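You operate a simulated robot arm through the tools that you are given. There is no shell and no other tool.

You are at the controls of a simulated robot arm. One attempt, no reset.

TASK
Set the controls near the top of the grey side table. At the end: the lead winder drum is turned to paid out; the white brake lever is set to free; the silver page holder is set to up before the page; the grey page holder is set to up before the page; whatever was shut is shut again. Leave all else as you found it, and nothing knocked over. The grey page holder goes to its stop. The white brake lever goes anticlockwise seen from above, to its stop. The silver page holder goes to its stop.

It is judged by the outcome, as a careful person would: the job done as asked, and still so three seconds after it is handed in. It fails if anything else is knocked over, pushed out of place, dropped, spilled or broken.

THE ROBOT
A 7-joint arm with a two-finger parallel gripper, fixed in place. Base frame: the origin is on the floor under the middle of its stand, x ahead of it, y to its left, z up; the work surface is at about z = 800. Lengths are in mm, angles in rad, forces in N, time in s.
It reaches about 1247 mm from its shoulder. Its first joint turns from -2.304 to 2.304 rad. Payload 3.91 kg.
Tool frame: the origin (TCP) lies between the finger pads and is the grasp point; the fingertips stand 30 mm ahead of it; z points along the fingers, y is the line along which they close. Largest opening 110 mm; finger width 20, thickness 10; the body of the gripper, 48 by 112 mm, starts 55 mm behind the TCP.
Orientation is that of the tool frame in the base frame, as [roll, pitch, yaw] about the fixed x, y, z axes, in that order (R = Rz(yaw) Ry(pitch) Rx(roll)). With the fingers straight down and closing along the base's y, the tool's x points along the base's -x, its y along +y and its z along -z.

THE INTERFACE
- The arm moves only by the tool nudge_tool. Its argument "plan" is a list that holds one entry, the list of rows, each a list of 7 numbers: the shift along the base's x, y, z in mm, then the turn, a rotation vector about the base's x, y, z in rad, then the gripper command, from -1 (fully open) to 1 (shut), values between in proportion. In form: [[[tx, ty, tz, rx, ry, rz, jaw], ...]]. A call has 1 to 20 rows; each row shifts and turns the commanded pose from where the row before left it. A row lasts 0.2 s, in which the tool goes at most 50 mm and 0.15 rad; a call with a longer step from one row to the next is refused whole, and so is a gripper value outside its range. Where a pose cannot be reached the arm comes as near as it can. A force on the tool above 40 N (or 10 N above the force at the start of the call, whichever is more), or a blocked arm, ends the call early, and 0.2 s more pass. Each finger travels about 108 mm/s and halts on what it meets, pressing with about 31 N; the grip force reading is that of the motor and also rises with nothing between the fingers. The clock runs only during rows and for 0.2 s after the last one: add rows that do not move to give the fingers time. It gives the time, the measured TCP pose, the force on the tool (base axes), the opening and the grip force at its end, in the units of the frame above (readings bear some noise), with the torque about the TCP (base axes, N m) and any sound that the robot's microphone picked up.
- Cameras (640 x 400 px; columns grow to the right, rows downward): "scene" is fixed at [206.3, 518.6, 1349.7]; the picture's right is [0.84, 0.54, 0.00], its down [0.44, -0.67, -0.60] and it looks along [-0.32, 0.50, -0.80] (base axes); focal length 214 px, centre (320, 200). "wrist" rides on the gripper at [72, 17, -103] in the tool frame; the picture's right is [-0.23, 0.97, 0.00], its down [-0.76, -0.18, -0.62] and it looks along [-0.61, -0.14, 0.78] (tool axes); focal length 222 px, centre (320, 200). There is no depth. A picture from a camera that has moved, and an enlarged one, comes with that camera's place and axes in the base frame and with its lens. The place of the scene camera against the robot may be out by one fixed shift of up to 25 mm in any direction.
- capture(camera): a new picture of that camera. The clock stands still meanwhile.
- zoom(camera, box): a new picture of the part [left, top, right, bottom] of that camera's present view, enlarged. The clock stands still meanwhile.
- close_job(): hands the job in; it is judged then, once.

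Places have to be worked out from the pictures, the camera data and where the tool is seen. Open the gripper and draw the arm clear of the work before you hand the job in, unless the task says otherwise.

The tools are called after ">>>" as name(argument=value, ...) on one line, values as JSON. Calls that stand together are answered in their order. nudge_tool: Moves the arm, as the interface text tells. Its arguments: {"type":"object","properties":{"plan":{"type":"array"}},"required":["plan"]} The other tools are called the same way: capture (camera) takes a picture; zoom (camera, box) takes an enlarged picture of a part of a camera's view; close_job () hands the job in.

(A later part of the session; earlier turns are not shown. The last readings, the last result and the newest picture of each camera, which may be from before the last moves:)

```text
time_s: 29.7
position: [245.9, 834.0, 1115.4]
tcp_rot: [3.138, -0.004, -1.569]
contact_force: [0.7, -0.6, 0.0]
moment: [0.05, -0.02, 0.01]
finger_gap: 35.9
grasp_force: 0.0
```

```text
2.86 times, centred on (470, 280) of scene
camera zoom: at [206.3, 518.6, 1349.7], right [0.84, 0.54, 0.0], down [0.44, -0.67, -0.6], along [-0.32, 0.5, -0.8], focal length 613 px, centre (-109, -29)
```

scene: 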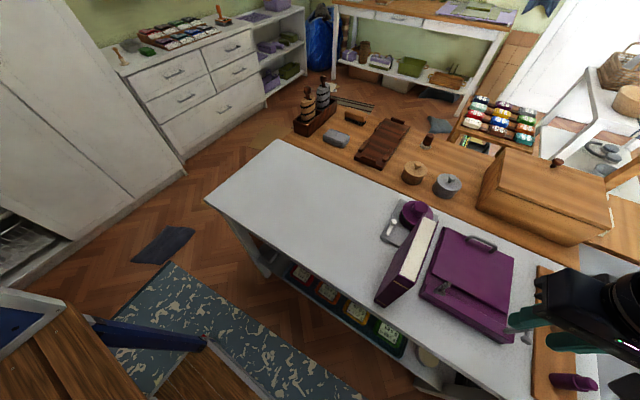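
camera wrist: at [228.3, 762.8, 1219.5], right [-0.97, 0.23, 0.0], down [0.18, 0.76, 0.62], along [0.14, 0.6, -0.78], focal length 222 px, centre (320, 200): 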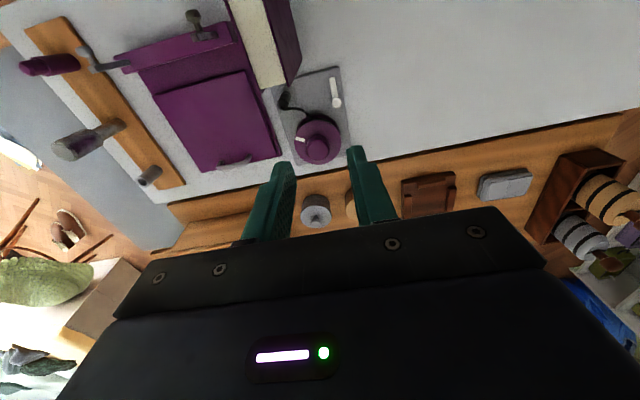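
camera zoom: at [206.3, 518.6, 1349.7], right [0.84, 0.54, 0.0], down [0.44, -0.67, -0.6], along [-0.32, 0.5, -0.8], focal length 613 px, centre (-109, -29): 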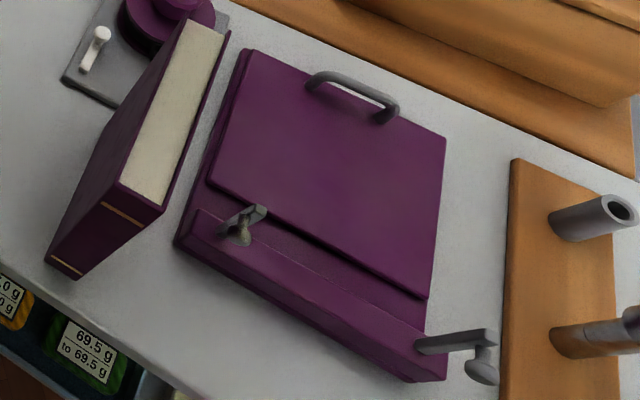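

Both holders are standing; I'll zoom in on each to check they are fully at their stops, and get a close-up of the winder.

>>> zoom(camera="scene", box=[425, 270, 465, 300])

>>> zoom(camera="scene", box=[490, 310, 540, 350])

>>> zoom(camera="wrist", box=[70, 0, 270, 125])

>>> zoom(camera="wrist", box=[255, 60, 365, 170])

```text
13.33 times, centred on (445, 285) of scene
camera zoom: at [206.3, 518.6, 1349.7], right [0.84, 0.54, 0.0], down [0.44, -0.67, -0.6], along [-0.32, 0.5, -0.8], focal length 2860 px, centre (-1347, -933)
```

zoom: 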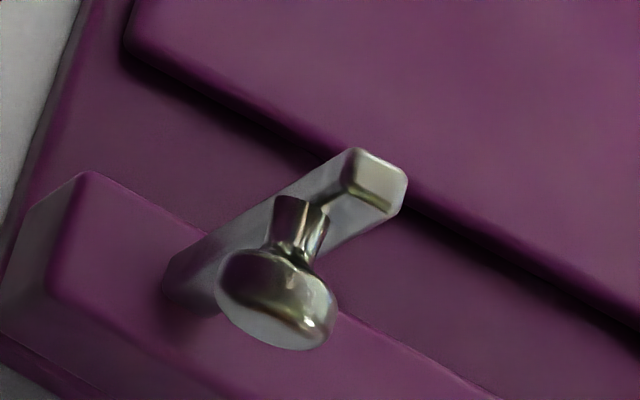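

```text
10.00 times, centred on (515, 330) of scene
camera zoom: at [206.3, 518.6, 1349.7], right [0.84, 0.54, 0.0], down [0.44, -0.67, -0.6], along [-0.32, 0.5, -0.8], focal length 2145 px, centre (-1630, -1100)
```

zoom: 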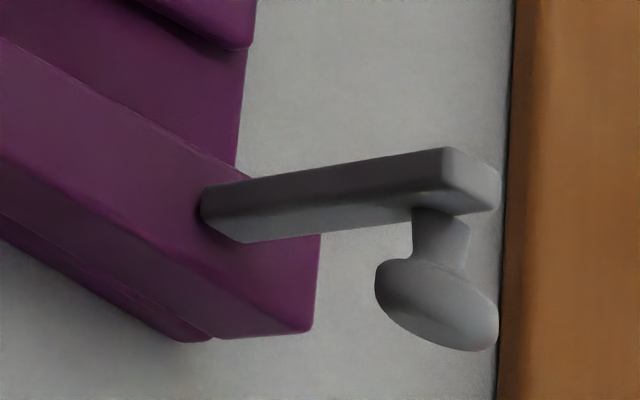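

```text
3.20 times, centred on (170, 62) of wrist
camera zoom: at [228.3, 762.8, 1219.5], right [-0.97, 0.23, 0.0], down [0.18, 0.76, 0.62], along [0.14, 0.6, -0.78], focal length 711 px, centre (800, 640)
```

zoom: 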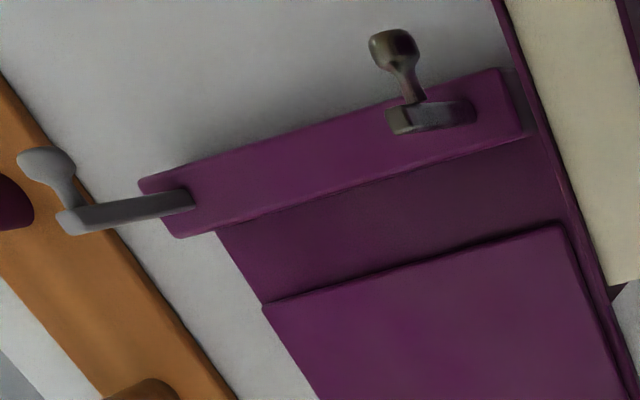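

```text
3.64 times, centred on (310, 115) of wrist
camera zoom: at [228.3, 762.8, 1219.5], right [-0.97, 0.23, 0.0], down [0.18, 0.76, 0.62], along [0.14, 0.6, -0.78], focal length 808 px, centre (356, 509)
```

zoom: 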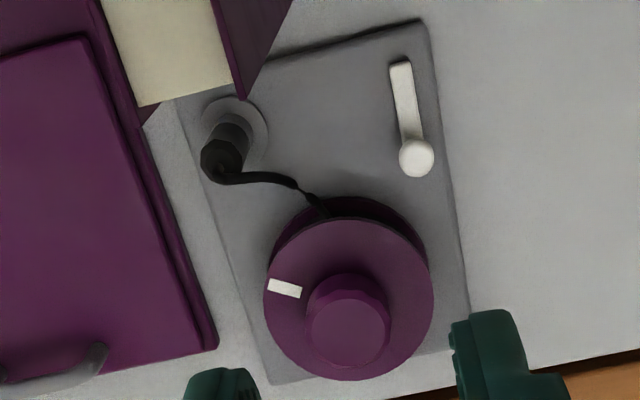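

The ball of the brake lever triangulates to (225, 870, 835) and its pivot end to about (224, 836), with bar top z≈821. The drum axis is at about (269, 923.5), flange top z≈843, cap top z≈879. I'll go down over the ball with a 30 mm opening, pausing at z≈905.

>>> nudge_tool(plan=[[[-11, 16, 0, 0, 0, 0, 0.45], [-10, 16, 0, 0, 0, 0, 0.45], [0, 0, -40, 0, 0, 0, 0.45], [0, 0, -40, 0, 0, 0, 0.45], [0, 0, -40, 0, 0, 0, 0.45], [0, 0, -40, 0, 0, 0, 0.45], [0, 0, -40, 0, 0, 0, 0.45], [0, 0, -10, 0, 0, 0, 0.45], [0, 0, 0, 0, 0, 0, 0.45]]])

>>> capture(camera="wrist")

>>> zoom(camera="wrist", box=[230, 110, 430, 235])

>>> zoom(camera="scene", box=[340, 150, 480, 270])

```text
time_s: 31.7
position: [226.3, 866.9, 905.4]
tcp_rot: [3.139, -0.004, -1.569]
contact_force: [0.9, 0.0, -0.3]
moment: [0.0, 0.01, 0.01]
finger_gap: 30.3
grasp_force: 0.0
```

```text
taken
camera wrist: at [207.9, 794.4, 1009.0], right [-0.97, 0.23, 0.0], down [0.18, 0.76, 0.62], along [0.14, 0.6, -0.78], focal length 222 px, centre (320, 200)
```

wrist: 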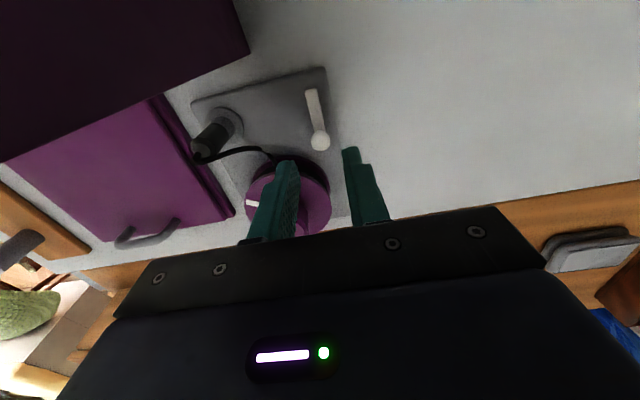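

```text
3.20 times, centred on (330, 172) of wrist
camera zoom: at [207.9, 794.4, 1009.0], right [-0.97, 0.23, 0.0], down [0.18, 0.76, 0.62], along [0.14, 0.6, -0.78], focal length 711 px, centre (288, 288)
```

zoom: 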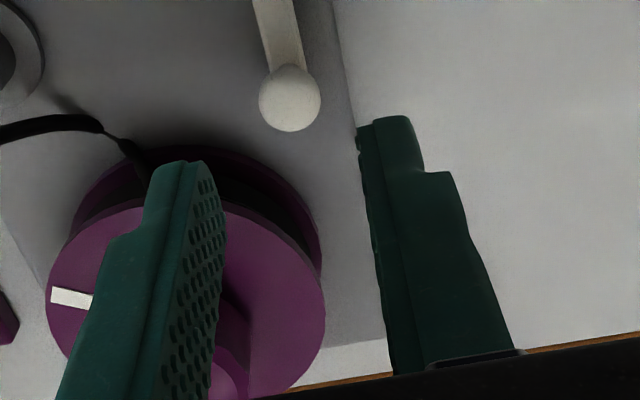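

```text
3.33 times, centred on (410, 210) of scene
camera zoom: at [206.3, 518.6, 1349.7], right [0.84, 0.54, 0.0], down [0.44, -0.67, -0.6], along [-0.32, 0.5, -0.8], focal length 715 px, centre (20, 167)
```

zoom: 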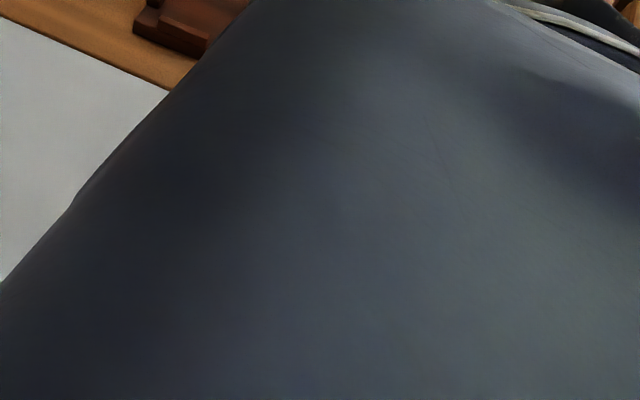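

Ball reads (224.3, 868, 835), centred between the fingers. Descending to z≈854 (tips just above the bar top) and gripping the ball.

>>> nudge_tool(plan=[[[-1.5, -0.5, -12, 0, 0, 0, 0.45], [0, 0, -13, 0, 0, 0, 0.45], [0, 0, -13, 0, 0, 0, 0.45], [0, 0, -13, 0, 0, 0, 0.45], [0, 0, 0, 0, 0, 0, 0.65], [0, 0, 0, 0, 0, 0, 1], [0, 0, 0, 0, 0, 0, 1]]])

>>> capture(camera="wrist")

>>> zoom(camera="wrist", box=[230, 90, 430, 215])

```text
time_s: 33.3
position: [224.7, 866.1, 855.1]
tcp_rot: [3.138, -0.004, -1.568]
contact_force: [-1.2, 2.7, -0.2]
moment: [0.2, -0.01, 0.02]
finger_gap: 15.0
grasp_force: 45.3
```

```text
taken
camera wrist: at [206.5, 794.0, 958.6], right [-0.97, 0.23, 0.0], down [0.18, 0.76, 0.62], along [0.14, 0.6, -0.78], focal length 222 px, centre (320, 200)
```

wrist: 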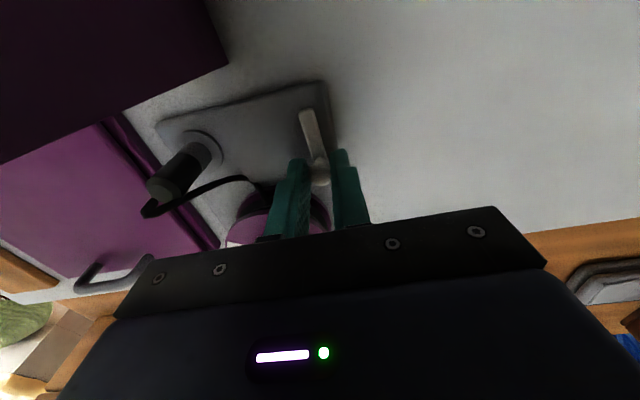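

```text
3.20 times, centred on (330, 152) of wrist
camera zoom: at [206.5, 794.0, 958.6], right [-0.97, 0.23, 0.0], down [0.18, 0.76, 0.62], along [0.14, 0.6, -0.78], focal length 711 px, centre (288, 352)
```

zoom: 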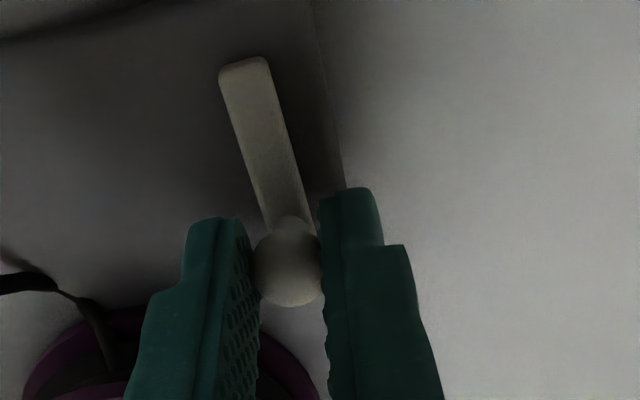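

The ball is held (gap 15 mm). Pivot is near (224, 838), so I'll swing the ball anticlockwise, i.e. towards −x, along a 30 mm arc; a small test first.

>>> nudge_tool(plan=[[[-3, -0.2, 0, 0, 0, 0, 1], [-3.5, -0.5, 0, 0, 0, 0, 1], [-3.8, -1.1, 0, 0, 0, 0, 1], [0, 0, 0, 0, 0, 0, 1]]])

>>> zoom(camera="wrist", box=[230, 90, 430, 215])

```text
time_s: 34.3
position: [213.6, 865.2, 854.7]
tcp_rot: [3.137, -0.004, -1.57]
contact_force: [8.2, 4.0, 3.4]
moment: [0.09, -0.22, 0.26]
finger_gap: 15.2
grasp_force: 45.5
```

```text
3.20 times, centred on (330, 152) of wrist
camera zoom: at [196.1, 792.6, 958.6], right [-0.97, 0.23, 0.0], down [0.18, 0.76, 0.62], along [0.14, 0.6, -0.78], focal length 711 px, centre (288, 352)
```

zoom: 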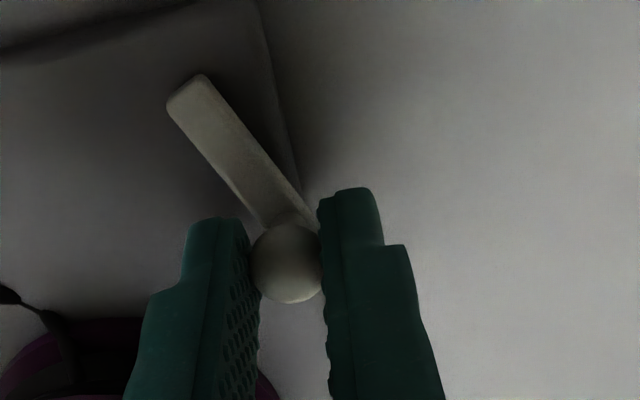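

The lever is turning about its −y end as expected. Continuing the arc.

>>> nudge_tool(plan=[[[-4.4, -1.8, 0, 0, 0, 0, 1], [-4.3, -2.7, 0, 0, 0, 0, 1], [-3.8, -3.5, 0, 0, 0, 0, 1], [0, 0, 0, 0, 0, 0, 1]]])

>>> zoom(camera="wrist", box=[230, 90, 430, 215])

```text
time_s: 35.3
position: [200.9, 856.0, 855.3]
tcp_rot: [3.138, -0.004, -1.571]
contact_force: [15.4, 2.1, 3.0]
moment: [0.26, -0.33, 0.29]
finger_gap: 15.1
grasp_force: 45.0
```

```text
3.20 times, centred on (330, 152) of wrist
camera zoom: at [184.3, 784.5, 958.2], right [-0.97, 0.23, 0.0], down [0.18, 0.76, 0.62], along [0.14, 0.6, -0.78], focal length 711 px, centre (288, 352)
```

zoom: 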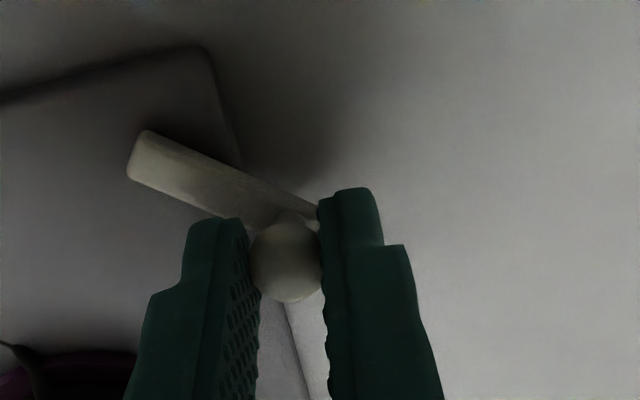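

About 46° turned so far, fitted radius 33 mm. Continuing with smaller steps to find the stop.

>>> nudge_tool(plan=[[[-2.6, -4, 0, 0, 0, 0, 1], [-2.5, -4.4, 0, 0, 0, 0, 1], [-1.9, -4.6, 0, 0, 0, 0, 1], [0, 0, 0, 0, 0, 0, 1]]])

>>> zoom(camera="wrist", box=[230, 90, 430, 215])

```text
time_s: 36.3
position: [196.7, 844.2, 855.6]
tcp_rot: [3.138, -0.005, -1.57]
contact_force: [20.7, 6.7, 2.1]
moment: [0.41, -0.45, 0.31]
finger_gap: 15.3
grasp_force: 44.7
```

```text
3.20 times, centred on (330, 152) of wrist
camera zoom: at [178.0, 772.1, 958.1], right [-0.97, 0.23, 0.0], down [0.18, 0.76, 0.62], along [0.14, 0.6, -0.78], focal length 711 px, centre (288, 352)
```

zoom: 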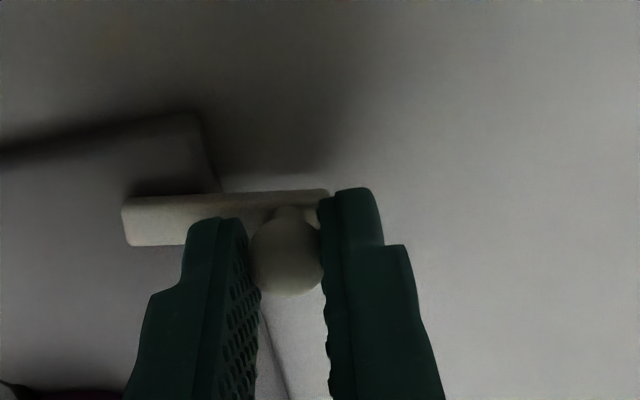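

Turned about 70–75° with some inward reaction. Easing the radius in and continuing in small steps.

>>> nudge_tool(plan=[[[0.6, -3, 0, 0, 0, 0, 1], [0.3, -3, 0, 0, 0, 0, 1], [0, 0, 0, 0, 0, 0, 1]]])

>>> zoom(camera="wrist", box=[230, 90, 430, 215])

```text
time_s: 36.8
position: [195.5, 842.7, 855.2]
tcp_rot: [3.136, 0.003, -1.569]
contact_force: [0.8, 13.7, -11.1]
moment: [1.13, 0.03, -0.09]
finger_gap: 15.0
grasp_force: 44.8
stopped in row 2: the force on the tool passed its limit at 45 N (the readings are from after the stop); the commanded pose is now the measured one
```

```text
3.20 times, centred on (330, 152) of wrist
camera zoom: at [178.1, 770.8, 957.6], right [-0.97, 0.23, 0.0], down [0.18, 0.76, 0.62], along [0.14, 0.61, -0.78], focal length 711 px, centre (288, 352)
```

zoom: 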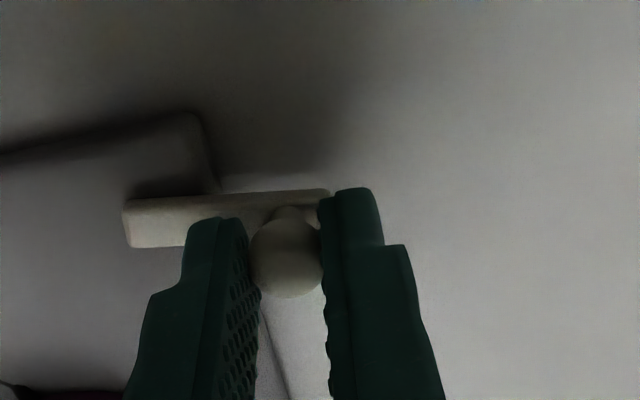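

The push met a firm stop (45 N) with the lever at about 165° from +x (≈75° turned). I'll open, lift off and check whether that is the real stop.

>>> nudge_tool(plan=[[[0, 0, 0, 0, 0, 0, 0.8], [0, 0, 0, 0, 0, 0, 0.45], [0, 0, 0, 0, 0, 0, 0.45], [0, 0, 10, 0, 0, 0, 0.45], [0, 0, 20, 0, 0, 0, 0.45], [0, 0, 30, 0, 0, 0, 0.45], [0, 0, 30, 0, 0, 0, 0.45], [10, 0, 30, 0, 0, 0, 0.45], [10, 0, 20, 0, 0, 0, 0.45]]])

>>> capture(camera="wrist")

>>> zoom(camera="wrist", box=[230, 80, 380, 190])

```text
time_s: 38.8
position: [215.5, 841.1, 994.9]
tcp_rot: [3.138, 0.001, -1.57]
contact_force: [0.0, 1.3, -1.0]
moment: [0.0, 0.02, -0.02]
finger_gap: 30.3
grasp_force: 0.2
```

```text
taken
camera wrist: at [197.9, 769.1, 1099.2], right [-0.97, 0.23, 0.0], down [0.18, 0.76, 0.62], along [0.14, 0.61, -0.78], focal length 222 px, centre (320, 200)
```

wrist: 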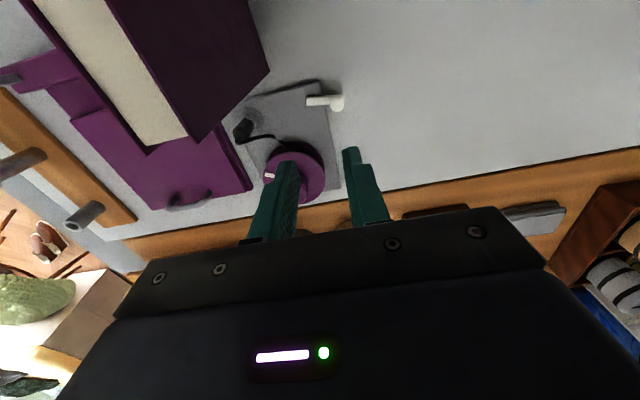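

```text
3.64 times, centred on (305, 135) of wrist
camera zoom: at [197.9, 769.1, 1099.2], right [-0.97, 0.23, 0.0], down [0.18, 0.76, 0.62], along [0.14, 0.61, -0.78], focal length 808 px, centre (374, 436)
```

zoom: 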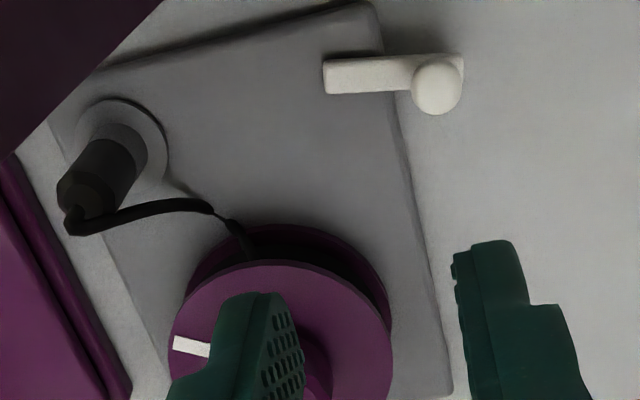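

The lever now points at about 165–169°. To be sure it's at its stop, I'll close the fingers and press the ball gently in −y from its +y side.

>>> nudge_tool(plan=[[[-10, 14, 0, 0, 0, 0, 1], [-10, 15, 0, 0, 0, 0, 1], [0, 0, -35, 0, 0, 0, 1], [0, 0, -35, 0, 0, 0, 1], [0, 0, -35, 0, 0, 0, 1], [0, 0, -30, 0, 0, 0, 1], [0, 0, -5, 0, 0, 0, 1], [0, 0, 0, 0, 0, 0, 1]]])

>>> zoom(camera="wrist", box=[230, 80, 430, 205])

```text
time_s: 40.6
position: [195.3, 871.3, 854.9]
tcp_rot: [3.139, 0.002, -1.571]
contact_force: [0.3, 0.5, 0.1]
moment: [0.0, 0.03, 0.06]
finger_gap: 0.1
grasp_force: 31.3
```

```text
3.20 times, centred on (330, 142) of wrist
camera zoom: at [177.7, 799.1, 958.3], right [-0.97, 0.23, 0.0], down [0.18, 0.76, 0.62], along [0.14, 0.61, -0.78], focal length 711 px, centre (288, 384)
```

zoom: 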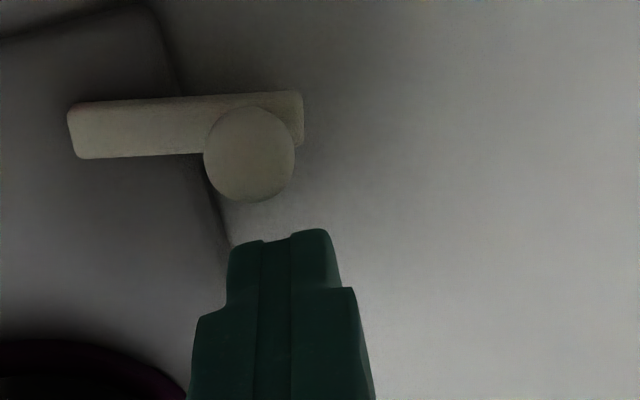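

The fingers are behind the ball (843.5 in y). Pressing gently in −y.

>>> nudge_tool(plan=[[[0, -4, 0, 0, 0, 0, 1], [0, -3, 0, 0, 0, 0, 1], [0, -2, 0, 0, 0, 0, 1], [0, -2, 0, 0, 0, 0, 1], [0, -2, 0, 0, 0, 0, 1], [0, -1.5, 0, 0, 0, 0, 1], [0, 0, 0, 0, 0, 0, 1]]])

>>> zoom(camera="wrist", box=[230, 80, 430, 205])

```text
time_s: 41.9
position: [195.0, 861.1, 856.4]
tcp_rot: [3.136, 0.011, -1.572]
contact_force: [-0.5, 17.0, -5.7]
moment: [0.4, 0.02, 0.0]
finger_gap: 0.0
grasp_force: 30.7
stopped in row 6: the force on the tool passed its limit at 44 N (the readings are from after the stop); the commanded pose is now the measured one
```

```text
3.20 times, centred on (330, 142) of wrist
camera zoom: at [177.8, 787.3, 958.6], right [-0.97, 0.23, 0.01], down [0.18, 0.76, 0.63], along [0.14, 0.61, -0.78], focal length 711 px, centre (288, 384)
```

zoom: 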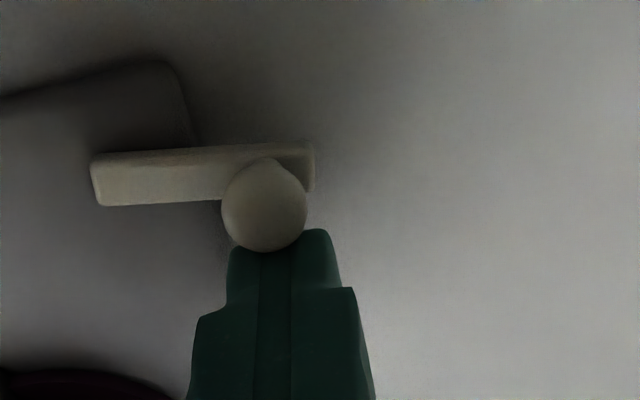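

The ball doesn't move further (44 N): the brake is at its free stop. I'll back off, rise, and go over the drum for a close top view of its marks.

>>> nudge_tool(plan=[[[0, 6, 0, 0, 0, 0, 1], [0, 4, 15, 0, 0, 0, 1], [0, 0, 35, 0, 0, 0, 1], [0, 0, 40, 0, 0, 0, 0.2], [20, 10, 30, 0, 0, 0, 0.2], [30, 20, 0, 0, 0, 0, 0.2], [30, 20, 0, 0, 0, 0, 0.2], [0, 0, 0, 0, 0, 0, 0.2]]])

>>> capture(camera="wrist")

>>> zoom(camera="wrist", box=[230, 50, 430, 190])

```text
time_s: 43.7
position: [275.8, 919.4, 976.0]
tcp_rot: [3.138, 0.009, -1.571]
contact_force: [0.4, -0.1, 0.0]
moment: [0.03, 0.0, -0.02]
finger_gap: 43.8
grasp_force: 0.0
```

```text
taken
camera wrist: at [258.0, 846.5, 1079.2], right [-0.97, 0.23, 0.0], down [0.18, 0.76, 0.63], along [0.14, 0.61, -0.78], focal length 222 px, centre (320, 200)
```

wrist: 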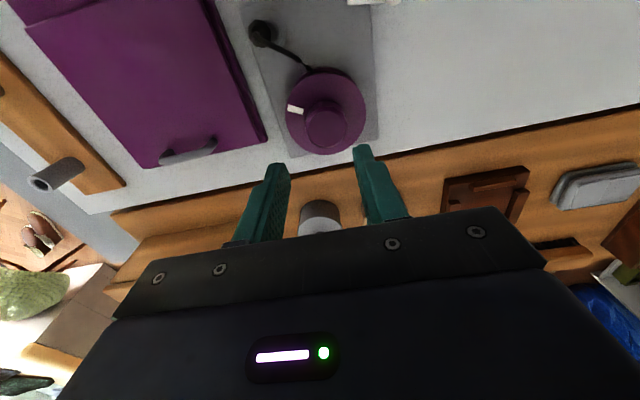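

```text
2.86 times, centred on (330, 120) of wrist
camera zoom: at [258.0, 846.5, 1079.2], right [-0.97, 0.23, 0.0], down [0.18, 0.76, 0.63], along [0.14, 0.61, -0.78], focal length 635 px, centre (291, 429)
```

zoom: 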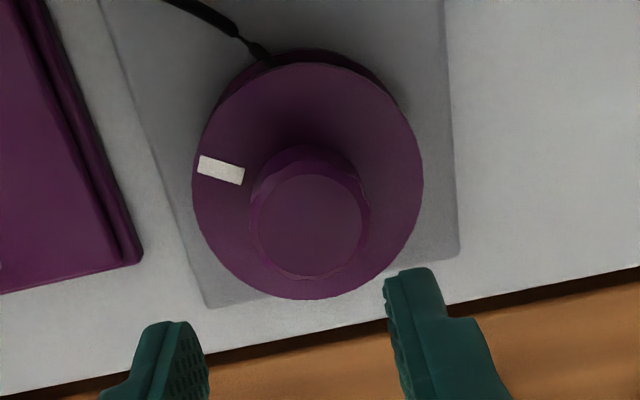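

The lead leaves the gland, passes the drum's −y side and wraps clockwise (seen from above), so paying out means turning the drum anticlockwise. The cap axis is at about (269, 922.5), top z≈879. I'll turn the tool clockwise first at height, to have a long anticlockwise stroke, and open to about 60 mm.

>>> nudge_tool(plan=[[[-0.7, 0.3, 0, 0, 0, -0.14, -0.1], [-0.7, 0.3, 0, 0, 0, -0.14, -0.1], [-0.7, 0.3, 0, 0, 0, -0.14, -0.1], [-0.7, 0.3, 0, 0, 0, -0.14, -0.1], [-0.7, 0.3, 0, 0, 0, -0.14, -0.1], [-0.7, 0.3, 0, 0, 0, -0.14, -0.1], [-0.7, 0.3, 0, 0, 0, -0.14, -0.1], [-0.7, 0.3, 0, 0, 0, -0.14, -0.1], [-0.7, 0.3, 0, 0, 0, -0.14, -0.1], [-0.5, 0.3, 0, 0, 0, -0.14, -0.1], [0, 0, 0, 0, 0, 0, -0.1]]])

>>> capture(camera="wrist")

>>> zoom(camera="wrist", box=[230, 60, 430, 200])

>>> capture(camera="scene")

```text
time_s: 46.1
position: [269.5, 921.8, 975.4]
tcp_rot: [3.14, 0.008, -2.97]
contact_force: [0.6, -0.1, -0.4]
moment: [-0.01, 0.01, -0.03]
finger_gap: 60.6
grasp_force: 0.0
```

```text
taken
camera wrist: at [192.5, 926.6, 1078.8], right [0.06, 1.0, 0.0], down [0.78, -0.05, 0.63], along [0.63, -0.03, -0.78], focal length 222 px, centre (320, 200)
```

wrist: 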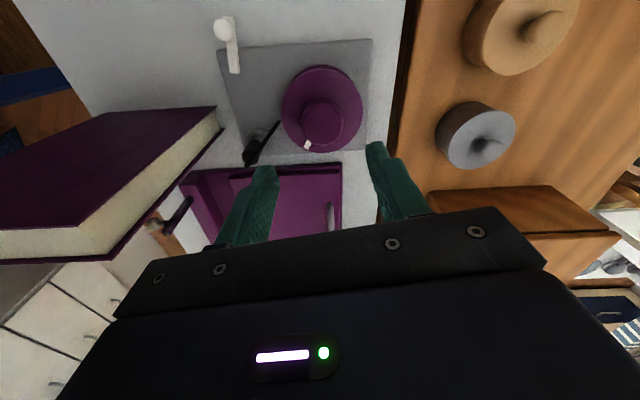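

```text
2.86 times, centred on (330, 130) of wrist
camera zoom: at [192.5, 926.6, 1078.8], right [0.06, 1.0, 0.0], down [0.78, -0.05, 0.63], along [0.63, -0.03, -0.78], focal length 635 px, centre (291, 400)
```

zoom: 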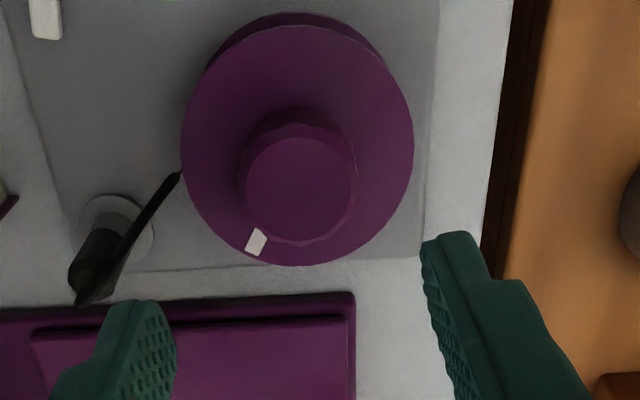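

```text
taken
```

scene: 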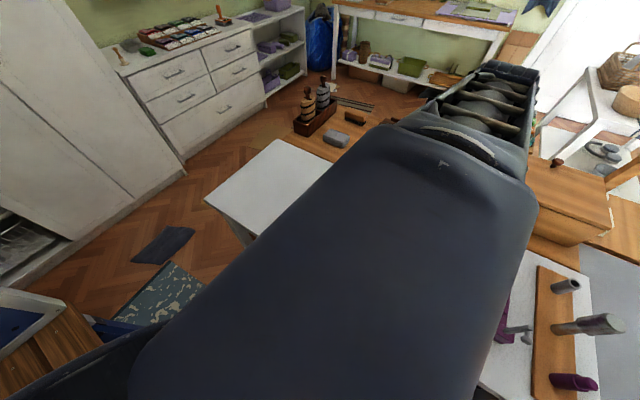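

The cap is centred between the fingers; the white index mark sits at about −20° (from +x). I'll descend over the cap to z≈881 (tips just above the flange) and grip it.

>>> nudge_tool(plan=[[[-1, 1.5, -25, 0, 0, 0, -0.1], [0, 0, -25, 0, 0, 0, -0.1], [0, 0, -20, 0, 0, 0, -0.1], [0, 0, -15, 0, 0, 0, -0.1], [0, 0, -8, 0, 0, 0, -0.1], [0, 0, 0, 0, 0, 0, 0.1], [0, 0, 0, 0, 0, 0, 0.3], [0, 0, 0, 0, 0, 0, 1], [0, 0, 0, 0, 0, 0, 1]]])

>>> capture(camera="wrist")

>>> zoom(camera="wrist", box=[230, 90, 430, 230])

```text
time_s: 48.1
position: [267.5, 924.4, 882.8]
tcp_rot: [3.139, 0.009, -2.969]
contact_force: [-2.1, 26.2, -3.9]
moment: [0.58, -0.21, 0.06]
finger_gap: 39.5
grasp_force: 45.0
```

```text
taken
camera wrist: at [191.1, 928.3, 985.8], right [0.06, 1.0, 0.01], down [0.78, -0.05, 0.63], along [0.63, -0.03, -0.78], focal length 222 px, centre (320, 200)
```

wrist: 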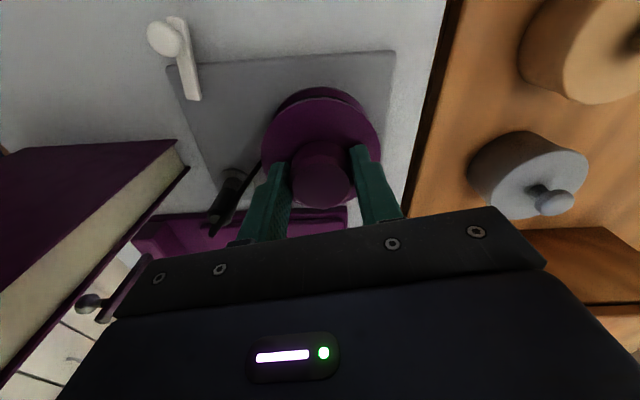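

```text
2.86 times, centred on (330, 160) of wrist
camera zoom: at [191.1, 928.3, 985.8], right [0.06, 1.0, 0.01], down [0.78, -0.05, 0.63], along [0.63, -0.03, -0.78], focal length 635 px, centre (291, 314)
```

zoom: 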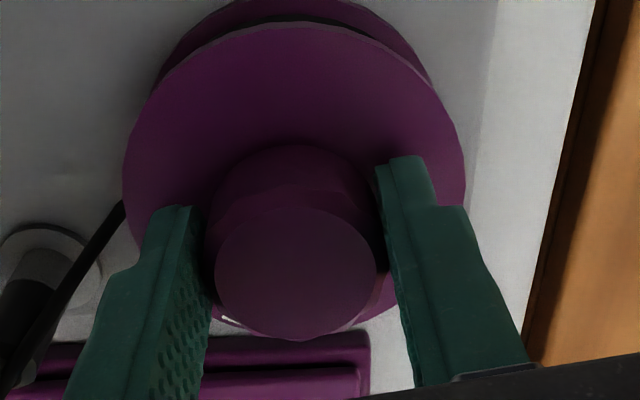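

The cap is gripped (39.5 mm) with a 26 N sideways bias, so the axis is slightly more +y. I'll ease 1.5 mm in +y and start turning anticlockwise a little.

>>> nudge_tool(plan=[[[0.3, 1.5, 0, 0, 0, 0, 1], [0, 0, 0, 0, 0, 0.06, 1], [0, 0, 0, 0, 0, 0.08, 1], [0, 0, 0, 0, 0, 0.08, 1], [0, 0, 0, 0, 0, 0, 1]]])

>>> capture(camera="wrist")

>>> zoom(camera="wrist", box=[180, 60, 440, 230])

```text
time_s: 49.5
position: [266.7, 923.8, 883.7]
tcp_rot: [-3.14, 0.006, -2.75]
contact_force: [-1.3, -15.5, 7.4]
moment: [-1.16, 0.13, -0.04]
finger_gap: 39.9
grasp_force: 45.0
stopped in row 5: the force on the tool passed its limit at 41 N (the readings are from after the stop); the commanded pose is now the measured one
```

```text
taken
camera wrist: at [192.4, 911.9, 985.9], right [-0.16, 0.99, 0.0], down [0.77, 0.13, 0.63], along [0.62, 0.1, -0.78], focal length 222 px, centre (320, 200)
```

wrist: 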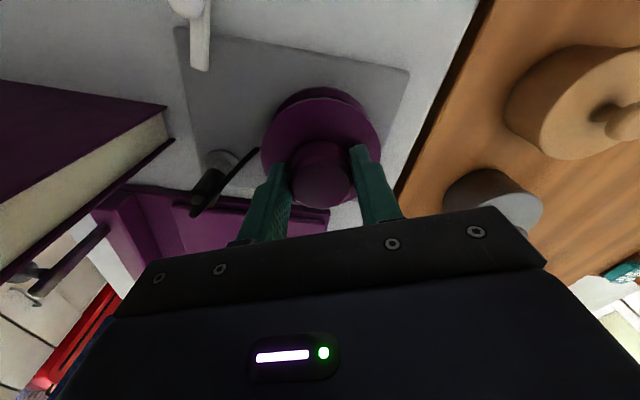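

```text
2.35 times, centred on (310, 145) of wrist
camera zoom: at [192.4, 911.9, 985.9], right [-0.16, 0.99, 0.0], down [0.77, 0.13, 0.63], along [0.62, 0.1, -0.78], focal length 523 px, centre (344, 329)
```

zoom: 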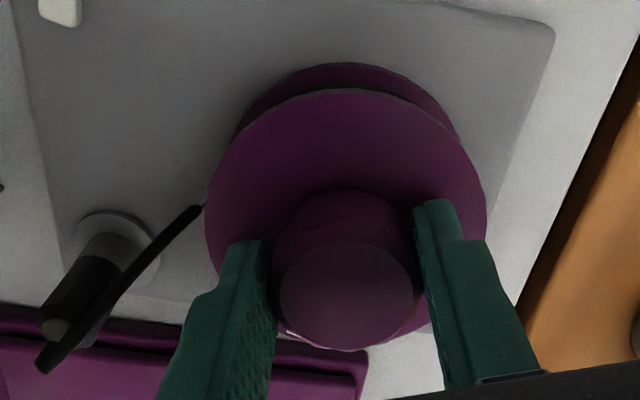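

The drum turns freely with the cap (about 0.22 rad so far; negligible torque about z). The force came only from sideways misalignment. I'll loosen, recentre on about (267, 924.5) and regrip more softly.

>>> nudge_tool(plan=[[[0, 0, 0, 0, 0, 0, 0.15], [0.3, 0.6, 0, 0, 0, 0, 0.15], [0, 0, 0, 0, 0, 0, 0.15], [0, 0, 0, 0, 0, 0, 0.3], [0, 0, 0, 0, 0, 0, 0.32], [0, 0, 0, 0, 0, 0, 0.32]]])

```text
time_s: 50.9
position: [268.3, 923.8, 882.0]
tcp_rot: [3.141, 0.007, -2.749]
contact_force: [3.7, -7.2, -1.0]
moment: [-0.17, 0.01, -0.01]
finger_gap: 41.6
grasp_force: 4.0
```

Soft grip holds with little side force. Turning anticlockwise about 0.5 rad and monitoring.

>>> nudge_tool(plan=[[[0, -0.4, 0, 0, 0, 0.1, 0.4], [0, 0, 0, 0, 0, 0.1, 0.4], [0, 0, 0, 0, 0, 0.1, 0.4], [0, 0, 0, 0, 0, 0.1, 0.4], [0, 0, 0, 0, 0, 0.1, 0.4], [0, 0, 0, 0, 0, 0, 0.4]]])

>>> capture(camera="wrist")

>>> zoom(camera="wrist", box=[180, 60, 440, 230])

```text
time_s: 52.3
position: [269.3, 924.1, 881.6]
tcp_rot: [3.141, 0.008, -2.249]
contact_force: [14.2, -10.1, -1.2]
moment: [-0.13, -0.29, -0.02]
finger_gap: 41.5
grasp_force: 8.5
```

```text
taken
camera wrist: at [208.8, 878.5, 985.0], right [-0.62, 0.79, 0.0], down [0.61, 0.48, 0.63], along [0.49, 0.39, -0.78], focal length 222 px, centre (320, 200)
```

wrist: 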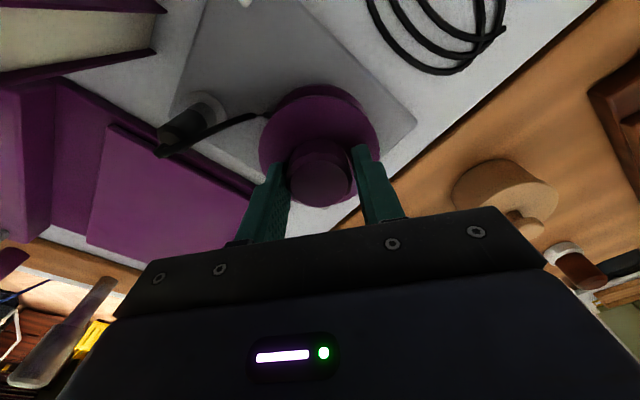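

```text
2.35 times, centred on (310, 145) of wrist
camera zoom: at [208.8, 878.5, 985.0], right [-0.62, 0.79, 0.0], down [0.61, 0.48, 0.63], along [0.49, 0.39, -0.78], focal length 523 px, centre (344, 329)
```

zoom: 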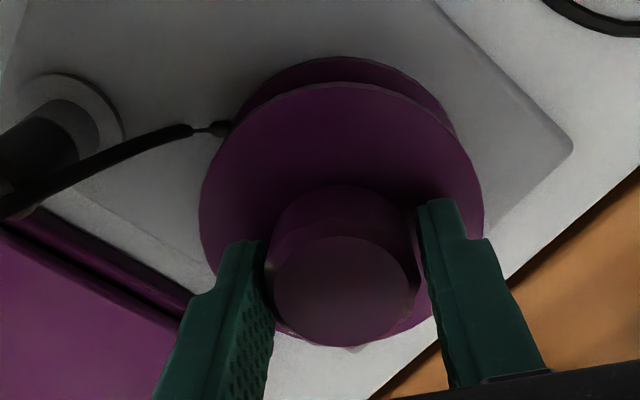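

Interesting: loops of black lead now lie on the table left of the plate, which weren't there before — the lead is paying out, so anticlockwise is right. I'll relieve the side force and keep turning towards the end of travel.

>>> nudge_tool(plan=[[[1.0, -0.7, 0, 0, 0, 0, 0.4], [0, 0, 0, 0, 0, 0.1, 0.4], [0, 0, 0, 0, 0, 0.1, 0.4], [0, 0, 0, 0, 0, 0.1, 0.4], [0, 0, 0, 0, 0, 0, 0.4]]])

>>> capture(camera="wrist")

>>> zoom(camera="wrist", box=[180, 60, 440, 230])

```text
time_s: 53.5
position: [268.9, 925.0, 881.9]
tcp_rot: [-3.142, 0.007, -1.947]
contact_force: [14.8, -5.3, -1.6]
moment: [-0.12, -0.2, 0.01]
finger_gap: 40.4
grasp_force: 7.4
```

```text
taken
camera wrist: at [225.9, 862.5, 985.0], right [-0.82, 0.57, 0.0], down [0.44, 0.64, 0.63], along [0.36, 0.52, -0.78], focal length 222 px, centre (320, 200)
```

wrist: 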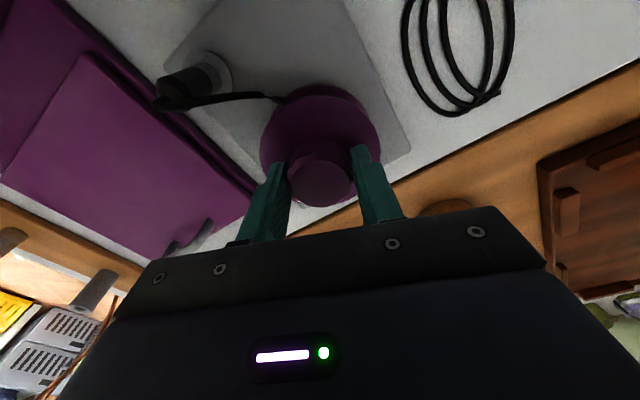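

```text
2.35 times, centred on (310, 145) of wrist
camera zoom: at [225.9, 862.5, 985.0], right [-0.82, 0.57, 0.0], down [0.44, 0.64, 0.63], along [0.36, 0.52, -0.78], focal length 523 px, centre (344, 329)
```

zoom: 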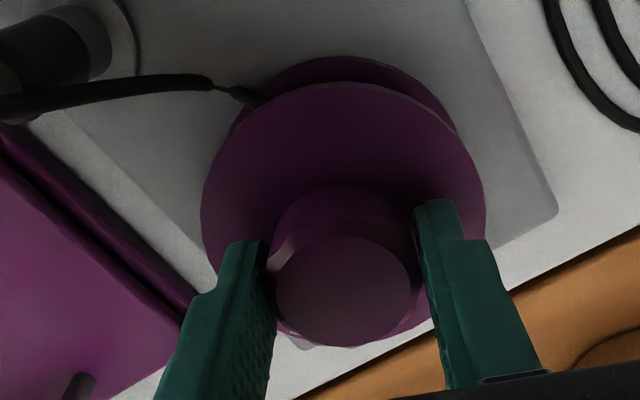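

I need to see the index mark to know how far the drum itself has turned. Opening and lifting to look.

>>> nudge_tool(plan=[[[0, 0, 0, 0, 0, 0, -0.1], [0, 0, 0, 0, 0, 0, -0.1], [0, 0, 20, 0, 0, 0, -0.1], [0, 0, 35, 0, 0, 0, -0.1], [0, 0, 40, 0, 0, 0, -0.1], [0, 0, 0, 0, 0, 0, -0.1]]])

>>> capture(camera="wrist")

>>> zoom(camera="wrist", box=[230, 40, 430, 190])

```text
time_s: 54.9
position: [269.6, 924.9, 977.2]
tcp_rot: [3.14, 0.006, -1.951]
contact_force: [0.7, -0.5, 0.4]
moment: [0.01, -0.01, -0.01]
finger_gap: 60.4
grasp_force: 0.0
```

```text
taken
camera wrist: at [225.6, 862.6, 1080.5], right [-0.82, 0.57, 0.0], down [0.45, 0.64, 0.63], along [0.36, 0.52, -0.78], focal length 222 px, centre (320, 200)
```

wrist: 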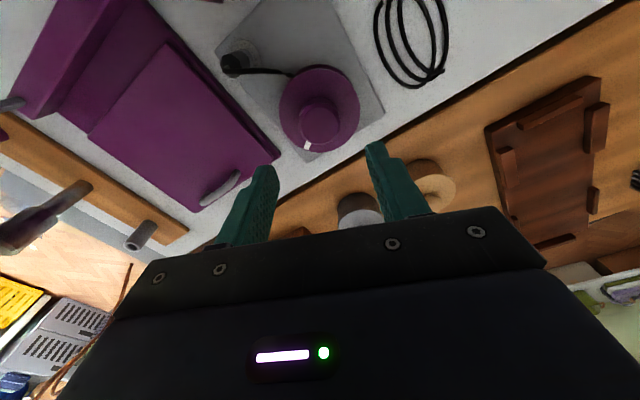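

```text
2.67 times, centred on (330, 115) of wrist
camera zoom: at [225.6, 862.6, 1080.5], right [-0.82, 0.57, 0.0], down [0.45, 0.64, 0.63], along [0.36, 0.52, -0.78], focal length 592 px, centre (293, 427)
```

zoom: 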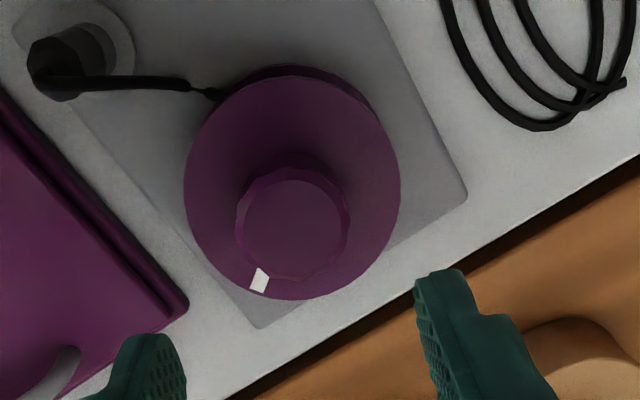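

The mark has moved from about −20° to +34°, so the drum has turned ~55° anticlockwise with the gripper, with no stop felt yet. I'll wind the tool back clockwise in the air and take a second stroke, feeling for the end of travel.

>>> nudge_tool(plan=[[[0, 0, 0, 0, 0, -0.146, -0.1], [0, 0, 0, 0, 0, -0.146, -0.1], [0, 0, 0, 0, 0, -0.146, -0.1], [0, 0, 0, 0, 0, -0.146, -0.1], [0, 0, 0, 0, 0, -0.146, -0.1], [0, 0, 0, 0, 0, -0.146, -0.1], [-0.8, -0.5, 0, 0, 0, -0.146, -0.1], [0, 0, -25, 0, 0, 0, -0.1], [0, 0, -25, 0, 0, 0, -0.1], [0, 0, -25, 0, 0, 0, -0.1], [0, 0, -15, 0, 0, 0, -0.1], [0, 0, -5, 0, 0, 0, -0.1], [0, 0, 0, 0, 0, 0, 0.2], [0, 0, 0, 0, 0, 0, 0.35], [0, 0, 0, 0, 0, 0, 0.4], [0, 0, 0, 0, 0, 0, 0.4]]])

>>> zoom(camera="wrist", box=[180, 60, 440, 230])

```text
time_s: 58.3
position: [266.9, 924.0, 881.0]
tcp_rot: [3.141, 0.006, -2.972]
contact_force: [-6.7, 14.3, -1.4]
moment: [0.07, 0.19, 0.06]
finger_gap: 40.6
grasp_force: 7.3
```

```text
2.35 times, centred on (310, 145) of wrist
camera zoom: at [191.8, 928.3, 984.6], right [0.06, 1.0, 0.0], down [0.78, -0.05, 0.63], along [0.63, -0.04, -0.78], focal length 523 px, centre (344, 329)
```

zoom: 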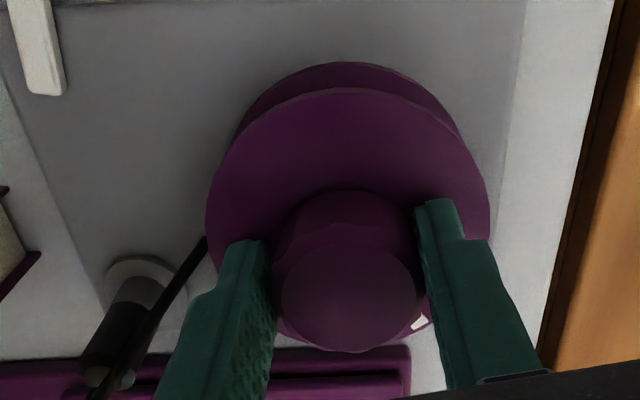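

Gripped softly again; the mark is visible beside the right finger. Turning anticlockwise in 0.1 rad steps.

>>> nudge_tool(plan=[[[-0.3, 0.7, 0, 0, 0, 0.08, 0.42], [0, 0, 0, 0, 0, 0.08, 0.42], [0, 0, 0, 0, 0, 0.08, 0.42], [0, 0, 0, 0, 0, 0.08, 0.42], [0, 0, 0, 0, 0, 0, 0.42]]])

>>> zoom(camera="wrist", box=[180, 60, 440, 230])

```text
time_s: 59.5
position: [267.4, 923.6, 881.8]
tcp_rot: [-3.141, 0.006, -2.651]
contact_force: [-0.5, -11.8, -2.5]
moment: [-0.28, -0.43, 0.0]
finger_gap: 38.9
grasp_force: 45.2
```

```text
2.35 times, centred on (310, 145) of wrist
camera zoom: at [194.6, 904.8, 984.6], right [-0.26, 0.97, 0.0], down [0.75, 0.2, 0.63], along [0.61, 0.16, -0.78], focal length 523 px, centre (344, 329)
```

zoom: 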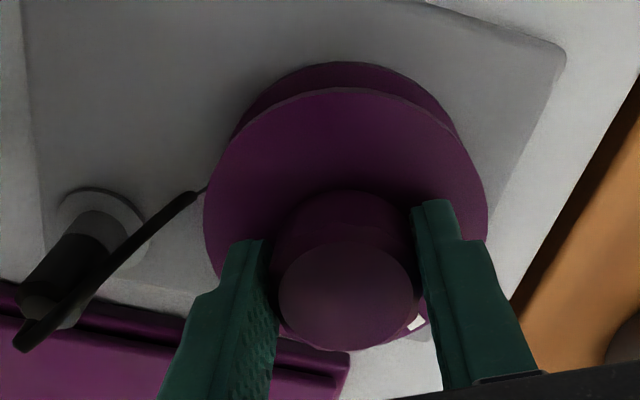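

The mark stays fixed relative to the fingers, so the drum follows (about 73° in total). Continuing.

>>> nudge_tool(plan=[[[0, -0.5, 0, 0, 0, 0.08, 0.42], [0, 0, 0, 0, 0, 0.08, 0.42], [0, 0, 0, 0, 0, 0.08, 0.42], [0, 0, 0, 0, 0, 0.08, 0.42], [0, 0, 0, 0, 0, 0, 0.42]]])

>>> capture(camera="wrist")

>>> zoom(camera="wrist", box=[180, 60, 440, 230])

```text
time_s: 60.7
position: [269.3, 922.2, 881.9]
tcp_rot: [-3.142, 0.005, -2.331]
contact_force: [2.9, -23.0, -6.2]
moment: [-0.28, 0.19, -0.07]
finger_gap: 38.9
grasp_force: 44.9
```

```text
taken
camera wrist: at [204.9, 882.4, 984.7], right [-0.55, 0.84, 0.0], down [0.65, 0.43, 0.63], along [0.52, 0.34, -0.78], focal length 222 px, centre (320, 200)
```

wrist: 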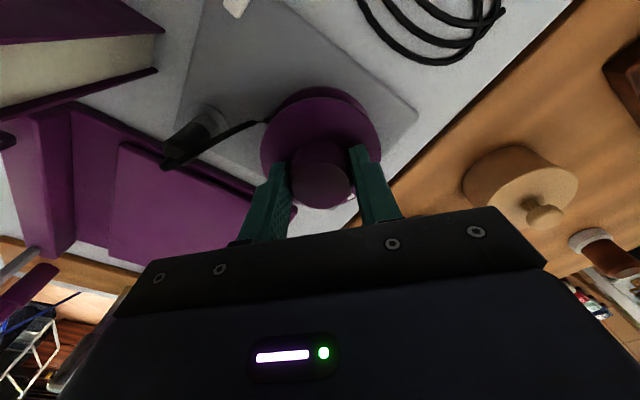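

```text
2.35 times, centred on (310, 145) of wrist
camera zoom: at [204.9, 882.4, 984.7], right [-0.55, 0.84, 0.0], down [0.65, 0.43, 0.63], along [0.52, 0.34, -0.78], focal length 523 px, centre (344, 329)
```

zoom: 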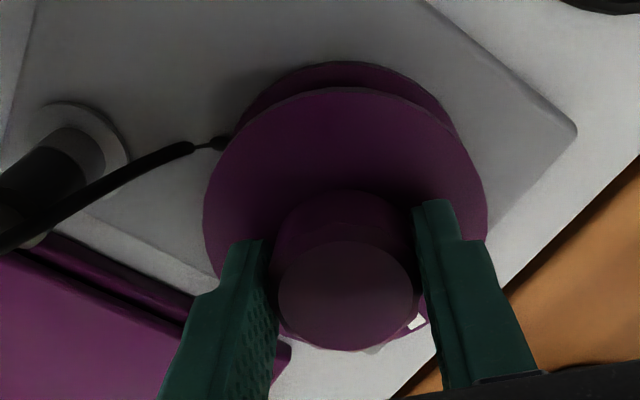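

About 91° in total, still free, coil still visible. Relieving the −y side force and turning a bit more while feeling for a stop.

>>> nudge_tool(plan=[[[0.2, -1.2, 0, 0, 0, 0, 0.42], [0, 0, 0, 0, 0, 0.08, 0.42], [0, 0, 0, 0, 0, 0.08, 0.42], [0, 0, 0, 0, 0, 0.08, 0.42], [0, 0, 0, 0, 0, 0, 0.42]]])

>>> capture(camera="wrist")

>>> zoom(camera="wrist", box=[180, 60, 440, 230])

```text
time_s: 61.9
position: [268.2, 922.6, 880.3]
tcp_rot: [-3.141, 0.006, -2.092]
contact_force: [15.2, 10.3, -11.5]
moment: [0.6, -0.55, -0.03]
finger_gap: 39.0
grasp_force: 44.7
```

```text
taken
camera wrist: at [216.9, 868.2, 984.6], right [-0.73, 0.68, 0.0], down [0.53, 0.57, 0.63], along [0.43, 0.46, -0.78], focal length 222 px, centre (320, 200)
```

wrist: 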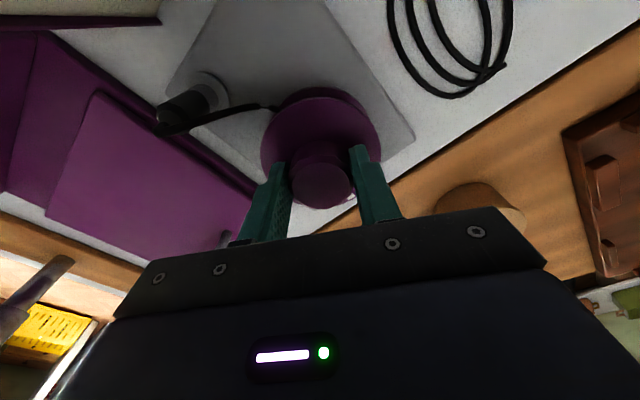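

```text
2.35 times, centred on (310, 145) of wrist
camera zoom: at [216.9, 868.2, 984.6], right [-0.73, 0.68, 0.0], down [0.53, 0.57, 0.63], along [0.43, 0.46, -0.78], focal length 523 px, centre (344, 329)
```

zoom: 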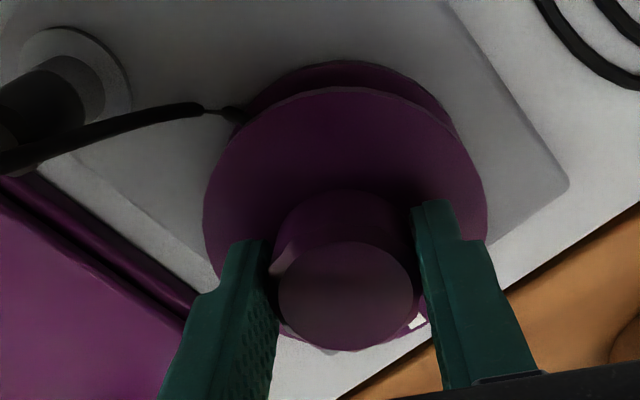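

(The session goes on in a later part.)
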